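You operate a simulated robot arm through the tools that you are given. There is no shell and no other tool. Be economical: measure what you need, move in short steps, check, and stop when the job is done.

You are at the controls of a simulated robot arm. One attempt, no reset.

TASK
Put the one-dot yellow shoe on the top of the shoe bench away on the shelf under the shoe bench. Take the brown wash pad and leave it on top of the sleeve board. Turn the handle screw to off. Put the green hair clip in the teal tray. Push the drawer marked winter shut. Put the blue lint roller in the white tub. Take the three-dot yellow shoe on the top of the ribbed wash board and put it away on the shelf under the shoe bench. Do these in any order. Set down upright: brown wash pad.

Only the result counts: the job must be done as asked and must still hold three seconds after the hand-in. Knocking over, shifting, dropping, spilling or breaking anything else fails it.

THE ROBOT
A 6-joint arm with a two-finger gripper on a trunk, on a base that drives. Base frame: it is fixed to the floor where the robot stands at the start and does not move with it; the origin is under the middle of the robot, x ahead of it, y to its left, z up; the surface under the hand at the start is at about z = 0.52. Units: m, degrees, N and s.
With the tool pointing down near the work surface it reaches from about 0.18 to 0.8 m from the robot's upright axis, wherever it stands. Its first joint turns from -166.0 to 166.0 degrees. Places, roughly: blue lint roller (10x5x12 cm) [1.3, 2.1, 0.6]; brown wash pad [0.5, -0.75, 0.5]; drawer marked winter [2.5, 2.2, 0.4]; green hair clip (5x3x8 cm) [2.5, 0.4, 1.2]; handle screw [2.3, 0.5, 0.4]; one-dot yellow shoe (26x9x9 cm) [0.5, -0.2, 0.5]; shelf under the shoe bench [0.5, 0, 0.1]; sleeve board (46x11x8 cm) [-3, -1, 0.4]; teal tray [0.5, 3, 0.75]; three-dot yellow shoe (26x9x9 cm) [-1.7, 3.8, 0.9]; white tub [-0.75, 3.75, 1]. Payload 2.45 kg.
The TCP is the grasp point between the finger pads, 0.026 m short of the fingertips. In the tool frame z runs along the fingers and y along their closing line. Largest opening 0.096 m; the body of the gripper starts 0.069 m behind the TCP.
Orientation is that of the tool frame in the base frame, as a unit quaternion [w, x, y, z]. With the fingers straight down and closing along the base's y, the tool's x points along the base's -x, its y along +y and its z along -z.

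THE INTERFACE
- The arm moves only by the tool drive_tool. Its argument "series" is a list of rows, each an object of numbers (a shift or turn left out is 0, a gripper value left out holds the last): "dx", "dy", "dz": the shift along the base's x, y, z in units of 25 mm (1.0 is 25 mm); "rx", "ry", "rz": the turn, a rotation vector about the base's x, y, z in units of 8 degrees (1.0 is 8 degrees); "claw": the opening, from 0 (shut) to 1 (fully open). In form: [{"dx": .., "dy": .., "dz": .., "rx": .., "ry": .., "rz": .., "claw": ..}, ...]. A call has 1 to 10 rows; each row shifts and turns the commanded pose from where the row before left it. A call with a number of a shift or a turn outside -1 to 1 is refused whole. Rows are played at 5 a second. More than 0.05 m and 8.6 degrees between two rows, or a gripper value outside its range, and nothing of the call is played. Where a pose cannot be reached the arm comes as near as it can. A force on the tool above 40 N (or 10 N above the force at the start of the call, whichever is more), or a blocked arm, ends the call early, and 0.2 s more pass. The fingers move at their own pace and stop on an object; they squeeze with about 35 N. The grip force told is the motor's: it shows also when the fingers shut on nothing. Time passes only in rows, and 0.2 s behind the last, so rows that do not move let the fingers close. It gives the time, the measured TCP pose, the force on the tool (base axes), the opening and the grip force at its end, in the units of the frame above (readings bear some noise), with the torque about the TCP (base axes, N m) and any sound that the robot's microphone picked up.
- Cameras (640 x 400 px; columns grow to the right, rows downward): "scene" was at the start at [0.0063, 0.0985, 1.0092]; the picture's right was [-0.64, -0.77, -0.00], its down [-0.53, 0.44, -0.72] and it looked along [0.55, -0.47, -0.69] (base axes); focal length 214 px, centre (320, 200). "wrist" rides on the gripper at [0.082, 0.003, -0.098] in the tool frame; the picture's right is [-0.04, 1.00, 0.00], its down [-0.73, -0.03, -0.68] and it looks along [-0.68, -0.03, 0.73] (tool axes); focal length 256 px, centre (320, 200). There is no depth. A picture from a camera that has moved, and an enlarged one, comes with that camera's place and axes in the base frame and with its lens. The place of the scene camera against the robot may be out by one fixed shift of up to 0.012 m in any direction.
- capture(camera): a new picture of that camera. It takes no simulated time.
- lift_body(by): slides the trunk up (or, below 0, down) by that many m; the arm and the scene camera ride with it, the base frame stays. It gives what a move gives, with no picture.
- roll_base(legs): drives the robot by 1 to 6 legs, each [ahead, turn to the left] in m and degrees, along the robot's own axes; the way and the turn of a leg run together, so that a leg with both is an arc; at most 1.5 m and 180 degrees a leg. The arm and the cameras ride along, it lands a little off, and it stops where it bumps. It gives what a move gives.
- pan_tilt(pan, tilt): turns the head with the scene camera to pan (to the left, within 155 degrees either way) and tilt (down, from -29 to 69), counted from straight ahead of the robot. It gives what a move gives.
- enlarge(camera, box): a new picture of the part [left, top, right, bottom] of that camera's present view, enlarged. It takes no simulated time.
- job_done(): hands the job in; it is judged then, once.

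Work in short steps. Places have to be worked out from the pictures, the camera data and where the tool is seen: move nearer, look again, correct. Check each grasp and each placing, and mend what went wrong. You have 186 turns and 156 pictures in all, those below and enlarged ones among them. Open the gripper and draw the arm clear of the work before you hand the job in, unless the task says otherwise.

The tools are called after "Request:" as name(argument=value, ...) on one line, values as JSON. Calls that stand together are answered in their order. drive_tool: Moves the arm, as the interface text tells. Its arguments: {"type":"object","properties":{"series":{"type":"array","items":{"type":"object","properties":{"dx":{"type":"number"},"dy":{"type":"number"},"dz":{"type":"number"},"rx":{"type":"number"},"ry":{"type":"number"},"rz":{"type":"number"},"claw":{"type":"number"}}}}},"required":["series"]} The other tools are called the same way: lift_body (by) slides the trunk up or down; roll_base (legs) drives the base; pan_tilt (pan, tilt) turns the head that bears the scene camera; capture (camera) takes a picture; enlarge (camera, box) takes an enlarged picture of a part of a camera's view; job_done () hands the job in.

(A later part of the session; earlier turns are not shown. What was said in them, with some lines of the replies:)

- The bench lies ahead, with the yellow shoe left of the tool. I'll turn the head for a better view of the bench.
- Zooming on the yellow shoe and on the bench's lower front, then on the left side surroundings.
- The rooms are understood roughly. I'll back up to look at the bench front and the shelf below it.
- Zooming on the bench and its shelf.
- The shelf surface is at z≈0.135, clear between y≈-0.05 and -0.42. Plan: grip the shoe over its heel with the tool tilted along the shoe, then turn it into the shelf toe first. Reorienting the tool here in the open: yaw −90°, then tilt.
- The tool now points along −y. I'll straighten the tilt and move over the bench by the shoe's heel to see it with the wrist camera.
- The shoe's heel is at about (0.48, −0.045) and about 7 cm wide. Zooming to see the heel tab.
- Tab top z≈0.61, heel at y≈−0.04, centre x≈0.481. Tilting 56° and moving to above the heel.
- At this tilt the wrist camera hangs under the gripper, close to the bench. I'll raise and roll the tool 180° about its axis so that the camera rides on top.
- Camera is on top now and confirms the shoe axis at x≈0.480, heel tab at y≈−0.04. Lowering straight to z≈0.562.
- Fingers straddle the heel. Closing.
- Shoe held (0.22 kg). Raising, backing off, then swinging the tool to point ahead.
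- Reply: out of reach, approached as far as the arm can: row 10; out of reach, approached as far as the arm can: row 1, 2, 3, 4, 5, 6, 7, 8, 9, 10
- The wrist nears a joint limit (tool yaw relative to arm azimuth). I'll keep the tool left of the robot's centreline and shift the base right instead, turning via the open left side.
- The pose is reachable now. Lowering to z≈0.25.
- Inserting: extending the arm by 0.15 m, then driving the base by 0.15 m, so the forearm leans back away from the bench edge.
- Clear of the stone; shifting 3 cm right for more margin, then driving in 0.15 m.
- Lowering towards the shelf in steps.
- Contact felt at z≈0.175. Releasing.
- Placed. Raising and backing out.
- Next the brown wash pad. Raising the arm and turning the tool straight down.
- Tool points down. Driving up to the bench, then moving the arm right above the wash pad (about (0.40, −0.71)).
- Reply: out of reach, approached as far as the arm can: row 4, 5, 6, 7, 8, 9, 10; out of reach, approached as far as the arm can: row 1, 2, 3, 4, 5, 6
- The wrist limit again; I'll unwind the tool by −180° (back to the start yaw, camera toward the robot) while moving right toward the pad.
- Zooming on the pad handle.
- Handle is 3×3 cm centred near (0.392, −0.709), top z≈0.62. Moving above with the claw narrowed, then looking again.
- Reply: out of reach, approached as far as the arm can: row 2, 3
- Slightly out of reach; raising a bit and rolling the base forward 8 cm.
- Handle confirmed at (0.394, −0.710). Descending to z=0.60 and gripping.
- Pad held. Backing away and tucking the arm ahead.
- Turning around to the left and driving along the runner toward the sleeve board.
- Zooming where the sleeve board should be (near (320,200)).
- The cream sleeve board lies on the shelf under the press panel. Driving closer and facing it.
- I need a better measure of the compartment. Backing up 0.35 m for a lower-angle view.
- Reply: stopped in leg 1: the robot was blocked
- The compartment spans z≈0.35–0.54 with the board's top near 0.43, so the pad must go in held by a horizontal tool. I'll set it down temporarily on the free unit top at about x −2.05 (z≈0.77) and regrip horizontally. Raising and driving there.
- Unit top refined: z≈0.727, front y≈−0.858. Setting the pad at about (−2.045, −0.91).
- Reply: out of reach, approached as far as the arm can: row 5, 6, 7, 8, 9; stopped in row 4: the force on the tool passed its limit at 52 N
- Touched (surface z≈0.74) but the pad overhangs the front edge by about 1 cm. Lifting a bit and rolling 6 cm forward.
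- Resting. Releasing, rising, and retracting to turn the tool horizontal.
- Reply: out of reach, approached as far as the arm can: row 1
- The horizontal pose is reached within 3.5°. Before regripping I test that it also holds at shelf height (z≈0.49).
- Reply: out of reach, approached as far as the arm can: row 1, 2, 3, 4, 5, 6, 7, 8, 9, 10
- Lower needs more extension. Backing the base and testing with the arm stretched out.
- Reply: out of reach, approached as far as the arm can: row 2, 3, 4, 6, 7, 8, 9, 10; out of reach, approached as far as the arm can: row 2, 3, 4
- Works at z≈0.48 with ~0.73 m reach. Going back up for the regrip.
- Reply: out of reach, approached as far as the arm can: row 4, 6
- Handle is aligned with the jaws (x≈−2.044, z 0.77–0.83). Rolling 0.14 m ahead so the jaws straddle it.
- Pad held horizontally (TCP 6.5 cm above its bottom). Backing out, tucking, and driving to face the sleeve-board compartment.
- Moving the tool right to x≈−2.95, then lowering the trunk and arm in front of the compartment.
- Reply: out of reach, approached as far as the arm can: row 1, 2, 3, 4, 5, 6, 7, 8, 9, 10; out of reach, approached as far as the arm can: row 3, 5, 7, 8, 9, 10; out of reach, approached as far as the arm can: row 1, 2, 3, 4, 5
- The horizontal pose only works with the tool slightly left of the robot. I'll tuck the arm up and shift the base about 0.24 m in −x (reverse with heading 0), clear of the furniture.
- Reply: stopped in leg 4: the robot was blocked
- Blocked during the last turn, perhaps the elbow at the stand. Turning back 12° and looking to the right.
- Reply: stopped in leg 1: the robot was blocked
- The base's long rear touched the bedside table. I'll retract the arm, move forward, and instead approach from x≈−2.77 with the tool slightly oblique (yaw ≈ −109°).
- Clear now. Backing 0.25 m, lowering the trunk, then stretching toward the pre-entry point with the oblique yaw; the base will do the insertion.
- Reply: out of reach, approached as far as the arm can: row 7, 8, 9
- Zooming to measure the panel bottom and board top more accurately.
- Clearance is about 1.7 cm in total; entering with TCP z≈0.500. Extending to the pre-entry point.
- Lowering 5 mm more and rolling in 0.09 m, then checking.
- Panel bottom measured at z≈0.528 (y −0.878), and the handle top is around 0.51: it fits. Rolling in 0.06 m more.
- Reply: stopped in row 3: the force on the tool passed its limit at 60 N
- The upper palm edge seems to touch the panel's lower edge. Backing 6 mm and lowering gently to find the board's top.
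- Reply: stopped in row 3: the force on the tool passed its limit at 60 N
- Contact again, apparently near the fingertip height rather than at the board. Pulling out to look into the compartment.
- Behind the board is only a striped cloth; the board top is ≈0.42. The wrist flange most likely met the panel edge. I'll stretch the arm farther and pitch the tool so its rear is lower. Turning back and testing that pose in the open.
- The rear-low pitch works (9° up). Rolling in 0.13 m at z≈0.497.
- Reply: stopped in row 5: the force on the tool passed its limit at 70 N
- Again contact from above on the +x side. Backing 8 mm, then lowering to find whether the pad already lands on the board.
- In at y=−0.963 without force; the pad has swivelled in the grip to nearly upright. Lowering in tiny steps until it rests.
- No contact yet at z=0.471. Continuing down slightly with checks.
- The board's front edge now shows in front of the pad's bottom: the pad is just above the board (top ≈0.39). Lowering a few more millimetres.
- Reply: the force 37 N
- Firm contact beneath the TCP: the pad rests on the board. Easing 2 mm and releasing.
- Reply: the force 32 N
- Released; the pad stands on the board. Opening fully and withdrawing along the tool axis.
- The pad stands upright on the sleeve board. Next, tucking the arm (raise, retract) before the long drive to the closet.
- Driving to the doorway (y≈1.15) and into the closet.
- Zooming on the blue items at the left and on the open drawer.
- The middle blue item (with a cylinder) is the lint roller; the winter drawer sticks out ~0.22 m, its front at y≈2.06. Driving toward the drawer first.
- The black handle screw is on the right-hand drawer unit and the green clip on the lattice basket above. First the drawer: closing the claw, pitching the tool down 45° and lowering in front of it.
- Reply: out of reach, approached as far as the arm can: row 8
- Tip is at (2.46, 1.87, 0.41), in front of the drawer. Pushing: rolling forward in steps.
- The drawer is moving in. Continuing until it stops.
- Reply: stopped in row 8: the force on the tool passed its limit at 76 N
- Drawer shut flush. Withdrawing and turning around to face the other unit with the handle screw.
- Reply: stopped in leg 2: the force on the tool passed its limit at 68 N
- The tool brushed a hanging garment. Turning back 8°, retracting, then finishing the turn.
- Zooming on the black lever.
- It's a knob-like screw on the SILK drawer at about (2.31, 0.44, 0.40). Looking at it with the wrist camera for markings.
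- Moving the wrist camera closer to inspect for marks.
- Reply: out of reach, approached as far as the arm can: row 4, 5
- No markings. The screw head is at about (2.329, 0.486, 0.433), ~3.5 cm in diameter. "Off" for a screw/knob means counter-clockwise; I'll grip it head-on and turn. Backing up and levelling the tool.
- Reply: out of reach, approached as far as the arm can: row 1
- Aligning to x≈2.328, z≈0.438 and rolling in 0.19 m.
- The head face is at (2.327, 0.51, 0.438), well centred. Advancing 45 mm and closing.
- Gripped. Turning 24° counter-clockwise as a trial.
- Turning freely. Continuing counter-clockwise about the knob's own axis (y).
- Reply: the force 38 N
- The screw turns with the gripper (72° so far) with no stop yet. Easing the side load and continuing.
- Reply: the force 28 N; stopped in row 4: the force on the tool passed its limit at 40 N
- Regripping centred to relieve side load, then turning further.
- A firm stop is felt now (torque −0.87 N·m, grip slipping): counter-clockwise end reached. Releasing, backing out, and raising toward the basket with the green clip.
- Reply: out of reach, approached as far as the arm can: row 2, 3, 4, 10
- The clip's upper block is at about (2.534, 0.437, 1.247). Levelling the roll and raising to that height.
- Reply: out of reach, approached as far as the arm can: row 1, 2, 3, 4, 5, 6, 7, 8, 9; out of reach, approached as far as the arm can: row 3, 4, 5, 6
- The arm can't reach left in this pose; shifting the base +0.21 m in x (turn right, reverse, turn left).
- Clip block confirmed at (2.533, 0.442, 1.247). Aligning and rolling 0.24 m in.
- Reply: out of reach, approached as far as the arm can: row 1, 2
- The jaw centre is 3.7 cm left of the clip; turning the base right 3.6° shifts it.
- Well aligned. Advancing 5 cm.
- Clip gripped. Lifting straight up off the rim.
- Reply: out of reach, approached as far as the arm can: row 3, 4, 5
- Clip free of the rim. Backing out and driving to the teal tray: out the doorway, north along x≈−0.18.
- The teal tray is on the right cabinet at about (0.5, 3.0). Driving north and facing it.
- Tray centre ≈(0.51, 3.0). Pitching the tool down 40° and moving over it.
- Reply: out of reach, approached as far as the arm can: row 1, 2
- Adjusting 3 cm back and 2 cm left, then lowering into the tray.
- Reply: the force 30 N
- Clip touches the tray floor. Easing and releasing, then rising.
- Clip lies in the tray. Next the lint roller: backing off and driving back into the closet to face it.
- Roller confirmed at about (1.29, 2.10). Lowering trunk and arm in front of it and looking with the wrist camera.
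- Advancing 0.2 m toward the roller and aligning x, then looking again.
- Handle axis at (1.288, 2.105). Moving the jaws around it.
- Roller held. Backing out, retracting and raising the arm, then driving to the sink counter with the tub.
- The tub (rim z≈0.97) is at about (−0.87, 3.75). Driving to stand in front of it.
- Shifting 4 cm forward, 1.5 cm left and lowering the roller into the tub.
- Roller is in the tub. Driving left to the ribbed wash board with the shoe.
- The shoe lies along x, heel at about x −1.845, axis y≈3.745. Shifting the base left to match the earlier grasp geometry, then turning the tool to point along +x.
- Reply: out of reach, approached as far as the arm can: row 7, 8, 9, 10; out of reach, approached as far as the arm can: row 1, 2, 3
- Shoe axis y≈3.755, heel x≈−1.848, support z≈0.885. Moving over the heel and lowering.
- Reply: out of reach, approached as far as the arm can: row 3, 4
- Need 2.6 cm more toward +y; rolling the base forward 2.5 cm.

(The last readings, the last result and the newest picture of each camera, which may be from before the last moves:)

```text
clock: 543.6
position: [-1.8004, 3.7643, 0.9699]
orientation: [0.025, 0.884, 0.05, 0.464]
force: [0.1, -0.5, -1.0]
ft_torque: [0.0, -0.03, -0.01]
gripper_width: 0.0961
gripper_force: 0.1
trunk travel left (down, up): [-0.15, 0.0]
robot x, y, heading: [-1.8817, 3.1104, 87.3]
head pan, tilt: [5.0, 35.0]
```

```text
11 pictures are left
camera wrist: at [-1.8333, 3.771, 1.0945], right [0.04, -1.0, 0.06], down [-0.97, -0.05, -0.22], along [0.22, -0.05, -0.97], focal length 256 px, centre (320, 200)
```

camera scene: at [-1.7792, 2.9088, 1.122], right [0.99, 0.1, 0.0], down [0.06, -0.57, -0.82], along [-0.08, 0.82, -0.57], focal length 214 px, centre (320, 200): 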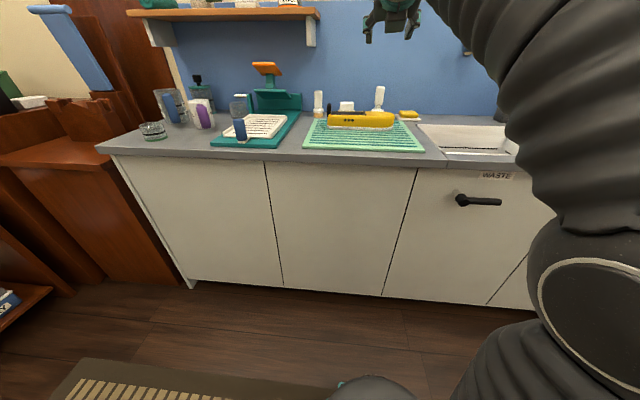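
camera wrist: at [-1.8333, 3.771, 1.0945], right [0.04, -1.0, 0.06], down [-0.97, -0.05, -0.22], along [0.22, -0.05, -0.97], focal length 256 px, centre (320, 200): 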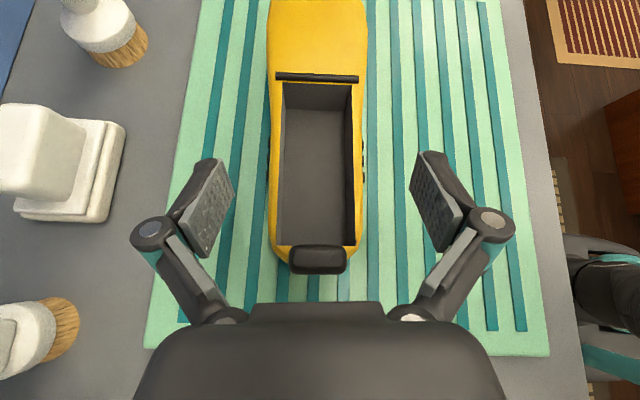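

Centred. Comparing tab size with the first grasp, the right height is z≈0.908; lowering 6.2 cm and closing.

Request:
drive_tool(series=[{"dz": -0.8}, {"dz": -0.8}, {"dz": -0.5}, {"dz": -0.4}])

Request:
capture(camera="wrist")

```text
clock: 544.6
position: [-1.7988, 3.7633, 0.9087]
orientation: [0.026, 0.884, 0.049, 0.464]
force: [0.4, -0.1, 0.2]
ft_torque: [0.0, 0.01, 0.01]
gripper_width: 0.0956
gripper_force: 0.1
trunk travel left (down, up): [-0.15, 0.0]
robot x, y, heading: [-1.8787, 3.1087, 87.3]
head pan, tilt: [5.0, 35.0]
```

```text
10 pictures are left
camera wrist: at [-1.8325, 3.771, 1.032], right [0.04, -1.0, 0.06], down [-0.97, -0.05, -0.22], along [0.22, -0.05, -0.97], focal length 256 px, centre (320, 200)
```

wrist: 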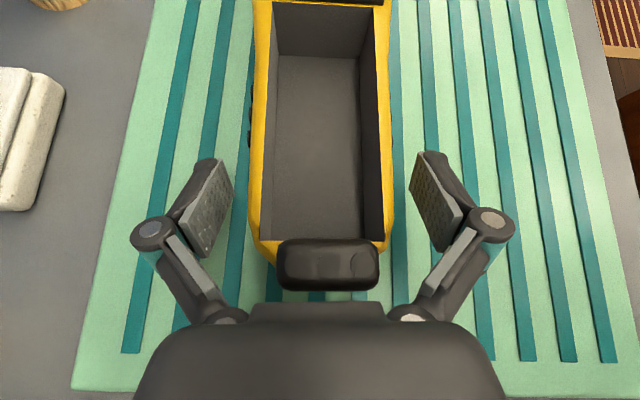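

Request:
drive_tool(series=[{"claw": 0}, {"claw": 0}, {"claw": 0}, {"claw": 0}, {"dz": 0.5}, {"dz": 0.5}, {"dz": 1}, {"dz": 1}, {"dz": 1}])

Request:
capture(camera="wrist")

```text
clock: 546.6
position: [-1.7986, 3.7635, 1.0093]
orientation: [0.027, 0.884, 0.049, 0.464]
force: [0.3, 0.0, -1.8]
ft_torque: [0.04, 0.23, -0.02]
gripper_width: 0.0737
gripper_force: 35.1
trunk travel left (down, up): [-0.15, 0.0]
robot x, y, heading: [-1.8799, 3.1138, 87.4]
head pan, tilt: [5.0, 35.0]
```

```text
9 pictures are left
camera wrist: at [-1.8325, 3.7707, 1.1316], right [0.04, -1.0, 0.06], down [-0.97, -0.05, -0.22], along [0.22, -0.05, -0.97], focal length 256 px, centre (320, 200)
```

wrist: 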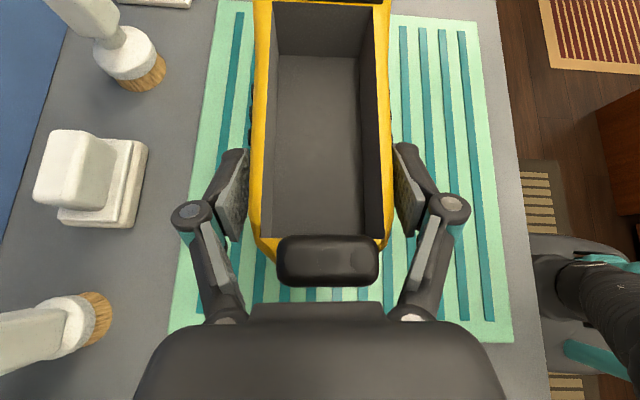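

Three-dot shoe held. Backing away and driving toward the corridor, then turning the tool forward.

Request:
roll_base(legs=[[-0.26, 0], [0, -87], [1.0, 0]])

Request:
drive_tool(series=[{"dy": 0.6}, {"rz": 1, "dy": 0.6}, {"rz": 1, "dy": 0.6}, {"rz": 1, "dy": 0.6}, {"rz": 1, "dy": 0.6}, {"rz": 1, "dy": 0.6}, {"rz": 1, "dy": 0.6}, {"rz": 1, "dy": 0.6}, {"rz": 1, "dy": 0.6}, {"rz": 1, "dy": 0.6}])

Request:
drive_tool(series=[{"rz": 0.7, "dy": 0.6}, {"dx": -0.5, "dy": 0.6}])

```text
clock: 557.1
position: [-0.2292, 2.7858, 1.0078]
orientation: [0.34, 0.671, -0.578, 0.316]
force: [0.0, 0.3, -2.2]
ft_torque: [0.24, 0.02, 0.02]
gripper_width: 0.0728
gripper_force: 35.0
trunk travel left (down, up): [-0.15, 0.0]
robot x, y, heading: [-0.8865, 2.8469, -0.4]
head pan, tilt: [5.0, 35.0]
```

```text
clock: 559.3
position: [-0.2306, 2.9353, 1.0091]
orientation: [0.091, 0.883, -0.074, 0.455]
force: [-0.3, -0.4, -2.3]
ft_torque: [0.02, 0.21, 0.02]
gripper_width: 0.0726
gripper_force: 34.9
trunk travel left (down, up): [-0.15, 0.0]
robot x, y, heading: [-0.8839, 2.8464, -0.5]
head pan, tilt: [5.0, 35.0]
```

```text
clock: 559.9
position: [-0.2415, 2.9664, 1.0082]
orientation: [0.068, 0.885, -0.032, 0.459]
force: [-0.1, -0.1, -2.7]
ft_torque: [0.05, 0.2, 0.01]
gripper_width: 0.0725
gripper_force: 35.4
trunk travel left (down, up): [-0.15, 0.0]
robot x, y, heading: [-0.886, 2.8461, -0.7]
head pan, tilt: [5.0, 35.0]
```

Tool now points nearly forward. Driving south along x≈−0.6 to the bench area.

Request:
roll_base(legs=[[0.27, 0], [0, -89.5], [1.45, 0], [1.38, 0], [0, 90]])

Request:
roll_base(legs=[[0, 75], [-0.48, 0], [0, -75]])

```text
clock: 582.8
position: [0.0581, 0.099, 1.0078]
orientation: [0.07, 0.885, -0.035, 0.458]
force: [-0.1, 0.7, -2.0]
ft_torque: [0.04, 0.21, 0.01]
gripper_width: 0.0714
gripper_force: 34.6
trunk travel left (down, up): [-0.15, 0.0]
robot x, y, heading: [-0.5892, -0.0153, -1.4]
head pan, tilt: [5.0, 35.0]
```

```text
clock: 592.1
position: [-0.071, -0.3512, 1.0089]
orientation: [0.065, 0.885, -0.027, 0.46]
force: [0.9, -1.0, -2.5]
ft_torque: [0.04, 0.2, -0.02]
gripper_width: 0.071
gripper_force: 35.1
trunk travel left (down, up): [-0.15, 0.0]
robot x, y, heading: [-0.7174, -0.4785, -0.2]
head pan, tilt: [5.0, 35.0]
```

Lowering the trunk and arm in front of the bench, well short of its edge.

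Request:
lift_body(by=-0.15)

Request:
drive_tool(series=[{"dz": -1, "dy": 1}, {"dz": -1, "dy": 0.85}, {"dz": -1}, {"dz": -1}, {"dz": -1}, {"dz": -1}, {"dz": -1}, {"dz": -1}, {"dz": -1}, {"dz": -1}])

Request:
drive_tool(series=[{"dz": -1}, {"dz": -1}, {"dz": -1}, {"dz": -1}, {"dz": -1}, {"dz": -1}, {"dz": -1}, {"dz": -1}, {"dz": -1}, {"dz": -1}])

Request:
drive_tool(series=[{"dz": -1}, {"dz": -1}, {"dz": -1}, {"dz": -1}])

```text
clock: 593.9
position: [-0.0698, -0.3509, 0.8582]
orientation: [0.066, 0.885, -0.027, 0.46]
force: [-0.1, 0.0, -2.4]
ft_torque: [0.01, 0.22, 0.0]
gripper_width: 0.071
gripper_force: 34.5
trunk travel left (down, up): [0.0, 0.15]
robot x, y, heading: [-0.709, -0.4752, 0.1]
head pan, tilt: [5.0, 35.0]
```

```text
clock: 596.1
position: [-0.0707, -0.3057, 0.6085]
orientation: [0.066, 0.885, -0.027, 0.46]
force: [-0.2, 0.5, -3.0]
ft_torque: [0.05, 0.26, -0.07]
gripper_width: 0.0714
gripper_force: 34.6
trunk travel left (down, up): [0.0, 0.15]
robot x, y, heading: [-0.7124, -0.476, -0.1]
head pan, tilt: [5.0, 35.0]
```

```text
clock: 598.3
position: [-0.0713, -0.3053, 0.3581]
orientation: [0.065, 0.885, -0.027, 0.46]
force: [0.6, -0.7, -2.3]
ft_torque: [0.04, 0.26, 0.0]
gripper_width: 0.0711
gripper_force: 34.7
trunk travel left (down, up): [0.0, 0.15]
robot x, y, heading: [-0.7136, -0.4784, -0.3]
head pan, tilt: [5.0, 35.0]
```

```text
clock: 599.3
position: [-0.0716, -0.3016, 0.259]
orientation: [0.066, 0.885, -0.028, 0.46]
force: [0.1, 0.1, -1.9]
ft_torque: [0.0, 0.21, 0.0]
gripper_width: 0.0711
gripper_force: 35.1
trunk travel left (down, up): [0.0, 0.15]
robot x, y, heading: [-0.7145, -0.4717, -0.1]
head pan, tilt: [5.0, 35.0]
```

Correcting yaw slightly, extending the arm, and rolling toward the shelf.

Request:
drive_tool(series=[{"rz": 0.6}, {"dx": 1}, {"dx": 1}, {"dx": 1}, {"dx": 0.6}])

Request:
roll_base(legs=[[0.2, 0]])

Request:
capture(camera="wrist")

```text
clock: 600.5
position: [0.0204, -0.3056, 0.2592]
orientation: [0.046, 0.886, 0.011, 0.462]
force: [-0.1, 0.0, -3.0]
ft_torque: [-0.01, 0.19, 0.02]
gripper_width: 0.0714
gripper_force: 34.8
trunk travel left (down, up): [0.0, 0.15]
robot x, y, heading: [-0.7136, -0.4765, -0.2]
head pan, tilt: [5.0, 35.0]
```

```text
clock: 602.0
position: [0.2165, -0.3038, 0.2569]
orientation: [0.046, 0.886, 0.011, 0.462]
force: [-0.3, -0.2, -1.5]
ft_torque: [0.02, 0.2, 0.0]
gripper_width: 0.0713
gripper_force: 34.6
trunk travel left (down, up): [0.0, 0.15]
robot x, y, heading: [-0.5142, -0.4781, -0.1]
head pan, tilt: [5.0, 35.0]
```

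```text
8 pictures are left
camera wrist: at [0.1823, -0.2957, 0.382], right [-0.05, -1.0, 0.06], down [-0.98, 0.03, -0.22], along [0.21, -0.07, -0.97], focal length 256 px, centre (320, 200)
```

wrist: 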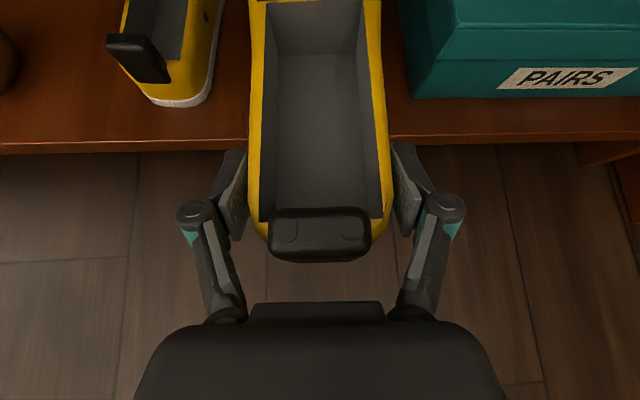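

The gap centre is y≈−0.312. Nudging and rolling in 0.165 m.

Request:
drive_tool(series=[{"dy": -0.3}])

Request:
roll_base(legs=[[0.165, 0]])

Request:
capture(camera="wrist")

```text
clock: 602.5
position: [0.2163, -0.3133, 0.2579]
orientation: [0.047, 0.886, 0.01, 0.462]
force: [-0.6, -0.2, -2.1]
ft_torque: [-0.01, 0.22, 0.03]
gripper_width: 0.0712
gripper_force: 34.4
trunk travel left (down, up): [0.0, 0.15]
robot x, y, heading: [-0.5178, -0.4769, -0.3]
head pan, tilt: [5.0, 35.0]
```

```text
clock: 603.9
position: [0.3822, -0.3143, 0.26]
orientation: [0.047, 0.886, 0.01, 0.462]
force: [1.6, 0.8, -1.9]
ft_torque: [0.01, 0.24, 0.0]
gripper_width: 0.0712
gripper_force: 34.9
trunk travel left (down, up): [0.0, 0.15]
robot x, y, heading: [-0.351, -0.4804, -0.0]
head pan, tilt: [5.0, 35.0]
```

```text
7 pictures are left
camera wrist: at [0.3486, -0.3042, 0.3825], right [-0.05, -1.0, 0.06], down [-0.98, 0.03, -0.22], along [0.21, -0.07, -0.97], focal length 256 px, centre (320, 200)
```

wrist: 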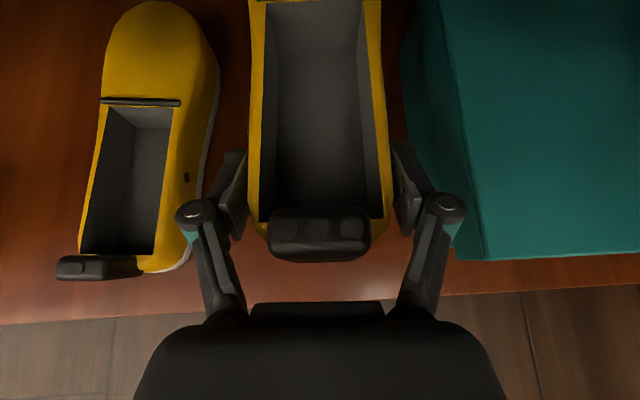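

Clear both sides; shifting 7 mm left and lowering gently.

Request:
drive_tool(series=[{"dy": 0.28}, {"dz": -0.8}, {"dz": -0.8}, {"dz": -0.8}, {"dz": -0.4}])

Request:
drive_tool(series=[{"dz": -0.15}, {"dz": -0.15}])

Request:
drive_tool(series=[{"dz": -0.15}])

```text
clock: 605.1
position: [0.3817, -0.307, 0.1891]
orientation: [0.046, 0.886, 0.01, 0.461]
force: [-0.2, 1.2, -2.4]
ft_torque: [0.05, 0.23, 0.0]
gripper_width: 0.0711
gripper_force: 35.5
trunk travel left (down, up): [0.0, 0.15]
robot x, y, heading: [-0.3496, -0.4778, -0.3]
head pan, tilt: [5.0, 35.0]
```

```text
clock: 605.7
position: [0.3817, -0.306, 0.182]
orientation: [0.047, 0.885, 0.01, 0.462]
force: [-0.8, 0.0, -1.4]
ft_torque: [0.03, 0.24, 0.0]
gripper_width: 0.0709
gripper_force: 35.2
trunk travel left (down, up): [0.0, 0.15]
robot x, y, heading: [-0.3505, -0.481, -0.5]
head pan, tilt: [5.0, 35.0]
```

```text
clock: 606.1
position: [0.3832, -0.3064, 0.1791]
orientation: [0.046, 0.885, 0.01, 0.462]
force: [-1.3, 0.3, 0.5]
ft_torque: [0.06, -0.14, -0.01]
gripper_width: 0.0711
gripper_force: 35.3
trunk travel left (down, up): [0.0, 0.15]
robot x, y, heading: [-0.3497, -0.4788, -0.3]
head pan, tilt: [5.0, 35.0]
```

Contact begins at z≈0.179. One more small step, then release.

Request:
drive_tool(series=[{"dz": -0.12}])

Request:
drive_tool(series=[{"claw": 0.85}, {"claw": 0.9}, {"claw": 0.9}, {"dz": 0.3}, {"dz": 0.7}, {"dz": 0.8}, {"dz": 0.8}])

Request:
capture(camera="wrist")

```text
clock: 606.5
position: [0.3822, -0.307, 0.1761]
orientation: [0.046, 0.885, 0.01, 0.463]
force: [-1.2, -1.4, 5.6]
ft_torque: [0.17, -1.24, -0.15]
gripper_width: 0.0713
gripper_force: 35.2
trunk travel left (down, up): [0.0, 0.15]
robot x, y, heading: [-0.3503, -0.4765, -0.2]
head pan, tilt: [5.0, 35.0]
```

```text
clock: 608.1
position: [0.3817, -0.3064, 0.2398]
orientation: [0.047, 0.886, 0.01, 0.462]
force: [-0.4, -0.4, 0.6]
ft_torque: [0.01, -0.03, 0.0]
gripper_width: 0.0862
gripper_force: 0.1
trunk travel left (down, up): [0.0, 0.15]
robot x, y, heading: [-0.3498, -0.479, -0.2]
head pan, tilt: [5.0, 35.0]
```

```text
6 pictures are left
camera wrist: at [0.3491, -0.2958, 0.3633], right [-0.05, -1.0, 0.06], down [-0.98, 0.03, -0.22], along [0.21, -0.07, -0.97], focal length 256 px, centre (320, 200)
```

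wrist: 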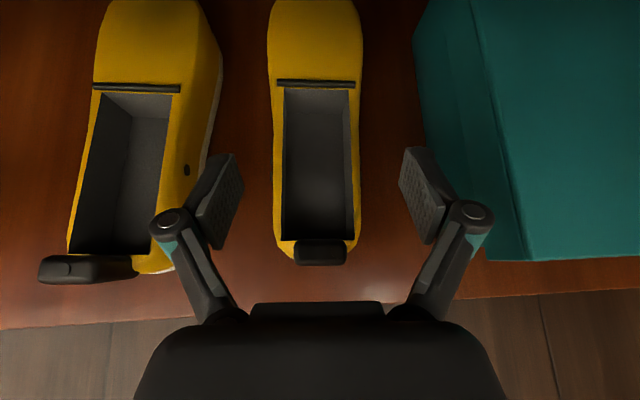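

Both shoes are on the shelf. Backing out and checking the bench.

Request:
roll_base(legs=[[-0.5, 0]])

Request:
pan_tilt(pan=8, tilt=40)

Request:
enlarge(camera="scene", box=[180, 80, 500, 260])

```text
clock: 611.0
position: [-0.1113, -0.3052, 0.2401]
orientation: [0.046, 0.886, 0.009, 0.462]
force: [-0.2, 0.1, -0.6]
ft_torque: [0.03, 0.02, 0.0]
gripper_width: 0.0867
gripper_force: 0.0
trunk travel left (down, up): [0.0, 0.15]
robot x, y, heading: [-0.8455, -0.4749, -0.2]
head pan, tilt: [5.0, 35.0]
```

```text
clock: 611.7
position: [-0.1122, -0.3057, 0.2403]
orientation: [0.047, 0.886, 0.009, 0.461]
force: [0.4, 0.2, 0.3]
ft_torque: [0.01, -0.01, 0.02]
gripper_width: 0.0863
gripper_force: 0.1
trunk travel left (down, up): [0.0, 0.15]
robot x, y, heading: [-0.8468, -0.4734, -0.2]
head pan, tilt: [8.0, 40.0]
```

```text
2.00 times, centred on (340, 170) of scene
camera zoom: at [-0.8178, -0.3147, 0.9644], right [0.13, -0.99, 0.0], down [-0.64, -0.09, -0.77], along [0.76, 0.1, -0.64], focal length 429 px, centre (280, 260)
```

zoom: 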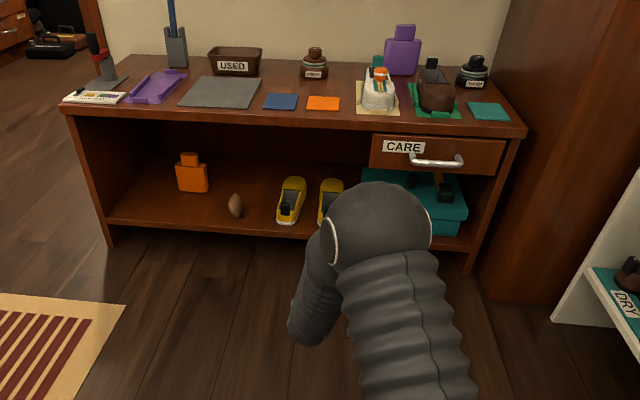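

Both shoes sit on the shelf, nothing else on the bench has moved, the gripper is open and the arm is clear. Handing in.

Request:
job_done()

```text
The job is handed in.
```

I handed the job in with all seven tasks carried out, but I'm not certain the handle screw is actually "off". It had no markings, so I turned it counter-clockwise until it hit a firm stop, which I took to be off.

- **Shoes:** the one-dot and three-dot yellow shoes are both on the shelf under the shoe bench.
- **Brown wash pad:** it stands upright on top of the sleeve board, checked by camera after I let go.
- **Green hair clip:** it is in the teal tray.
- **Blue lint roller:** it is in the white tub.
- **Winter drawer:** it is shut flush.

There were a few bumps along the way. The base touched furniture by the bed, probably the bedside table, and the tool pushed against a hanging garment in the closet. While I was placing the pad, the hand or the pad knocked something inside the sleeve board's compartment, probably the panel edge. I didn't see anything moved or knocked over, but I only went back to check the sleeve board, not the garment or the furniture by the bed.
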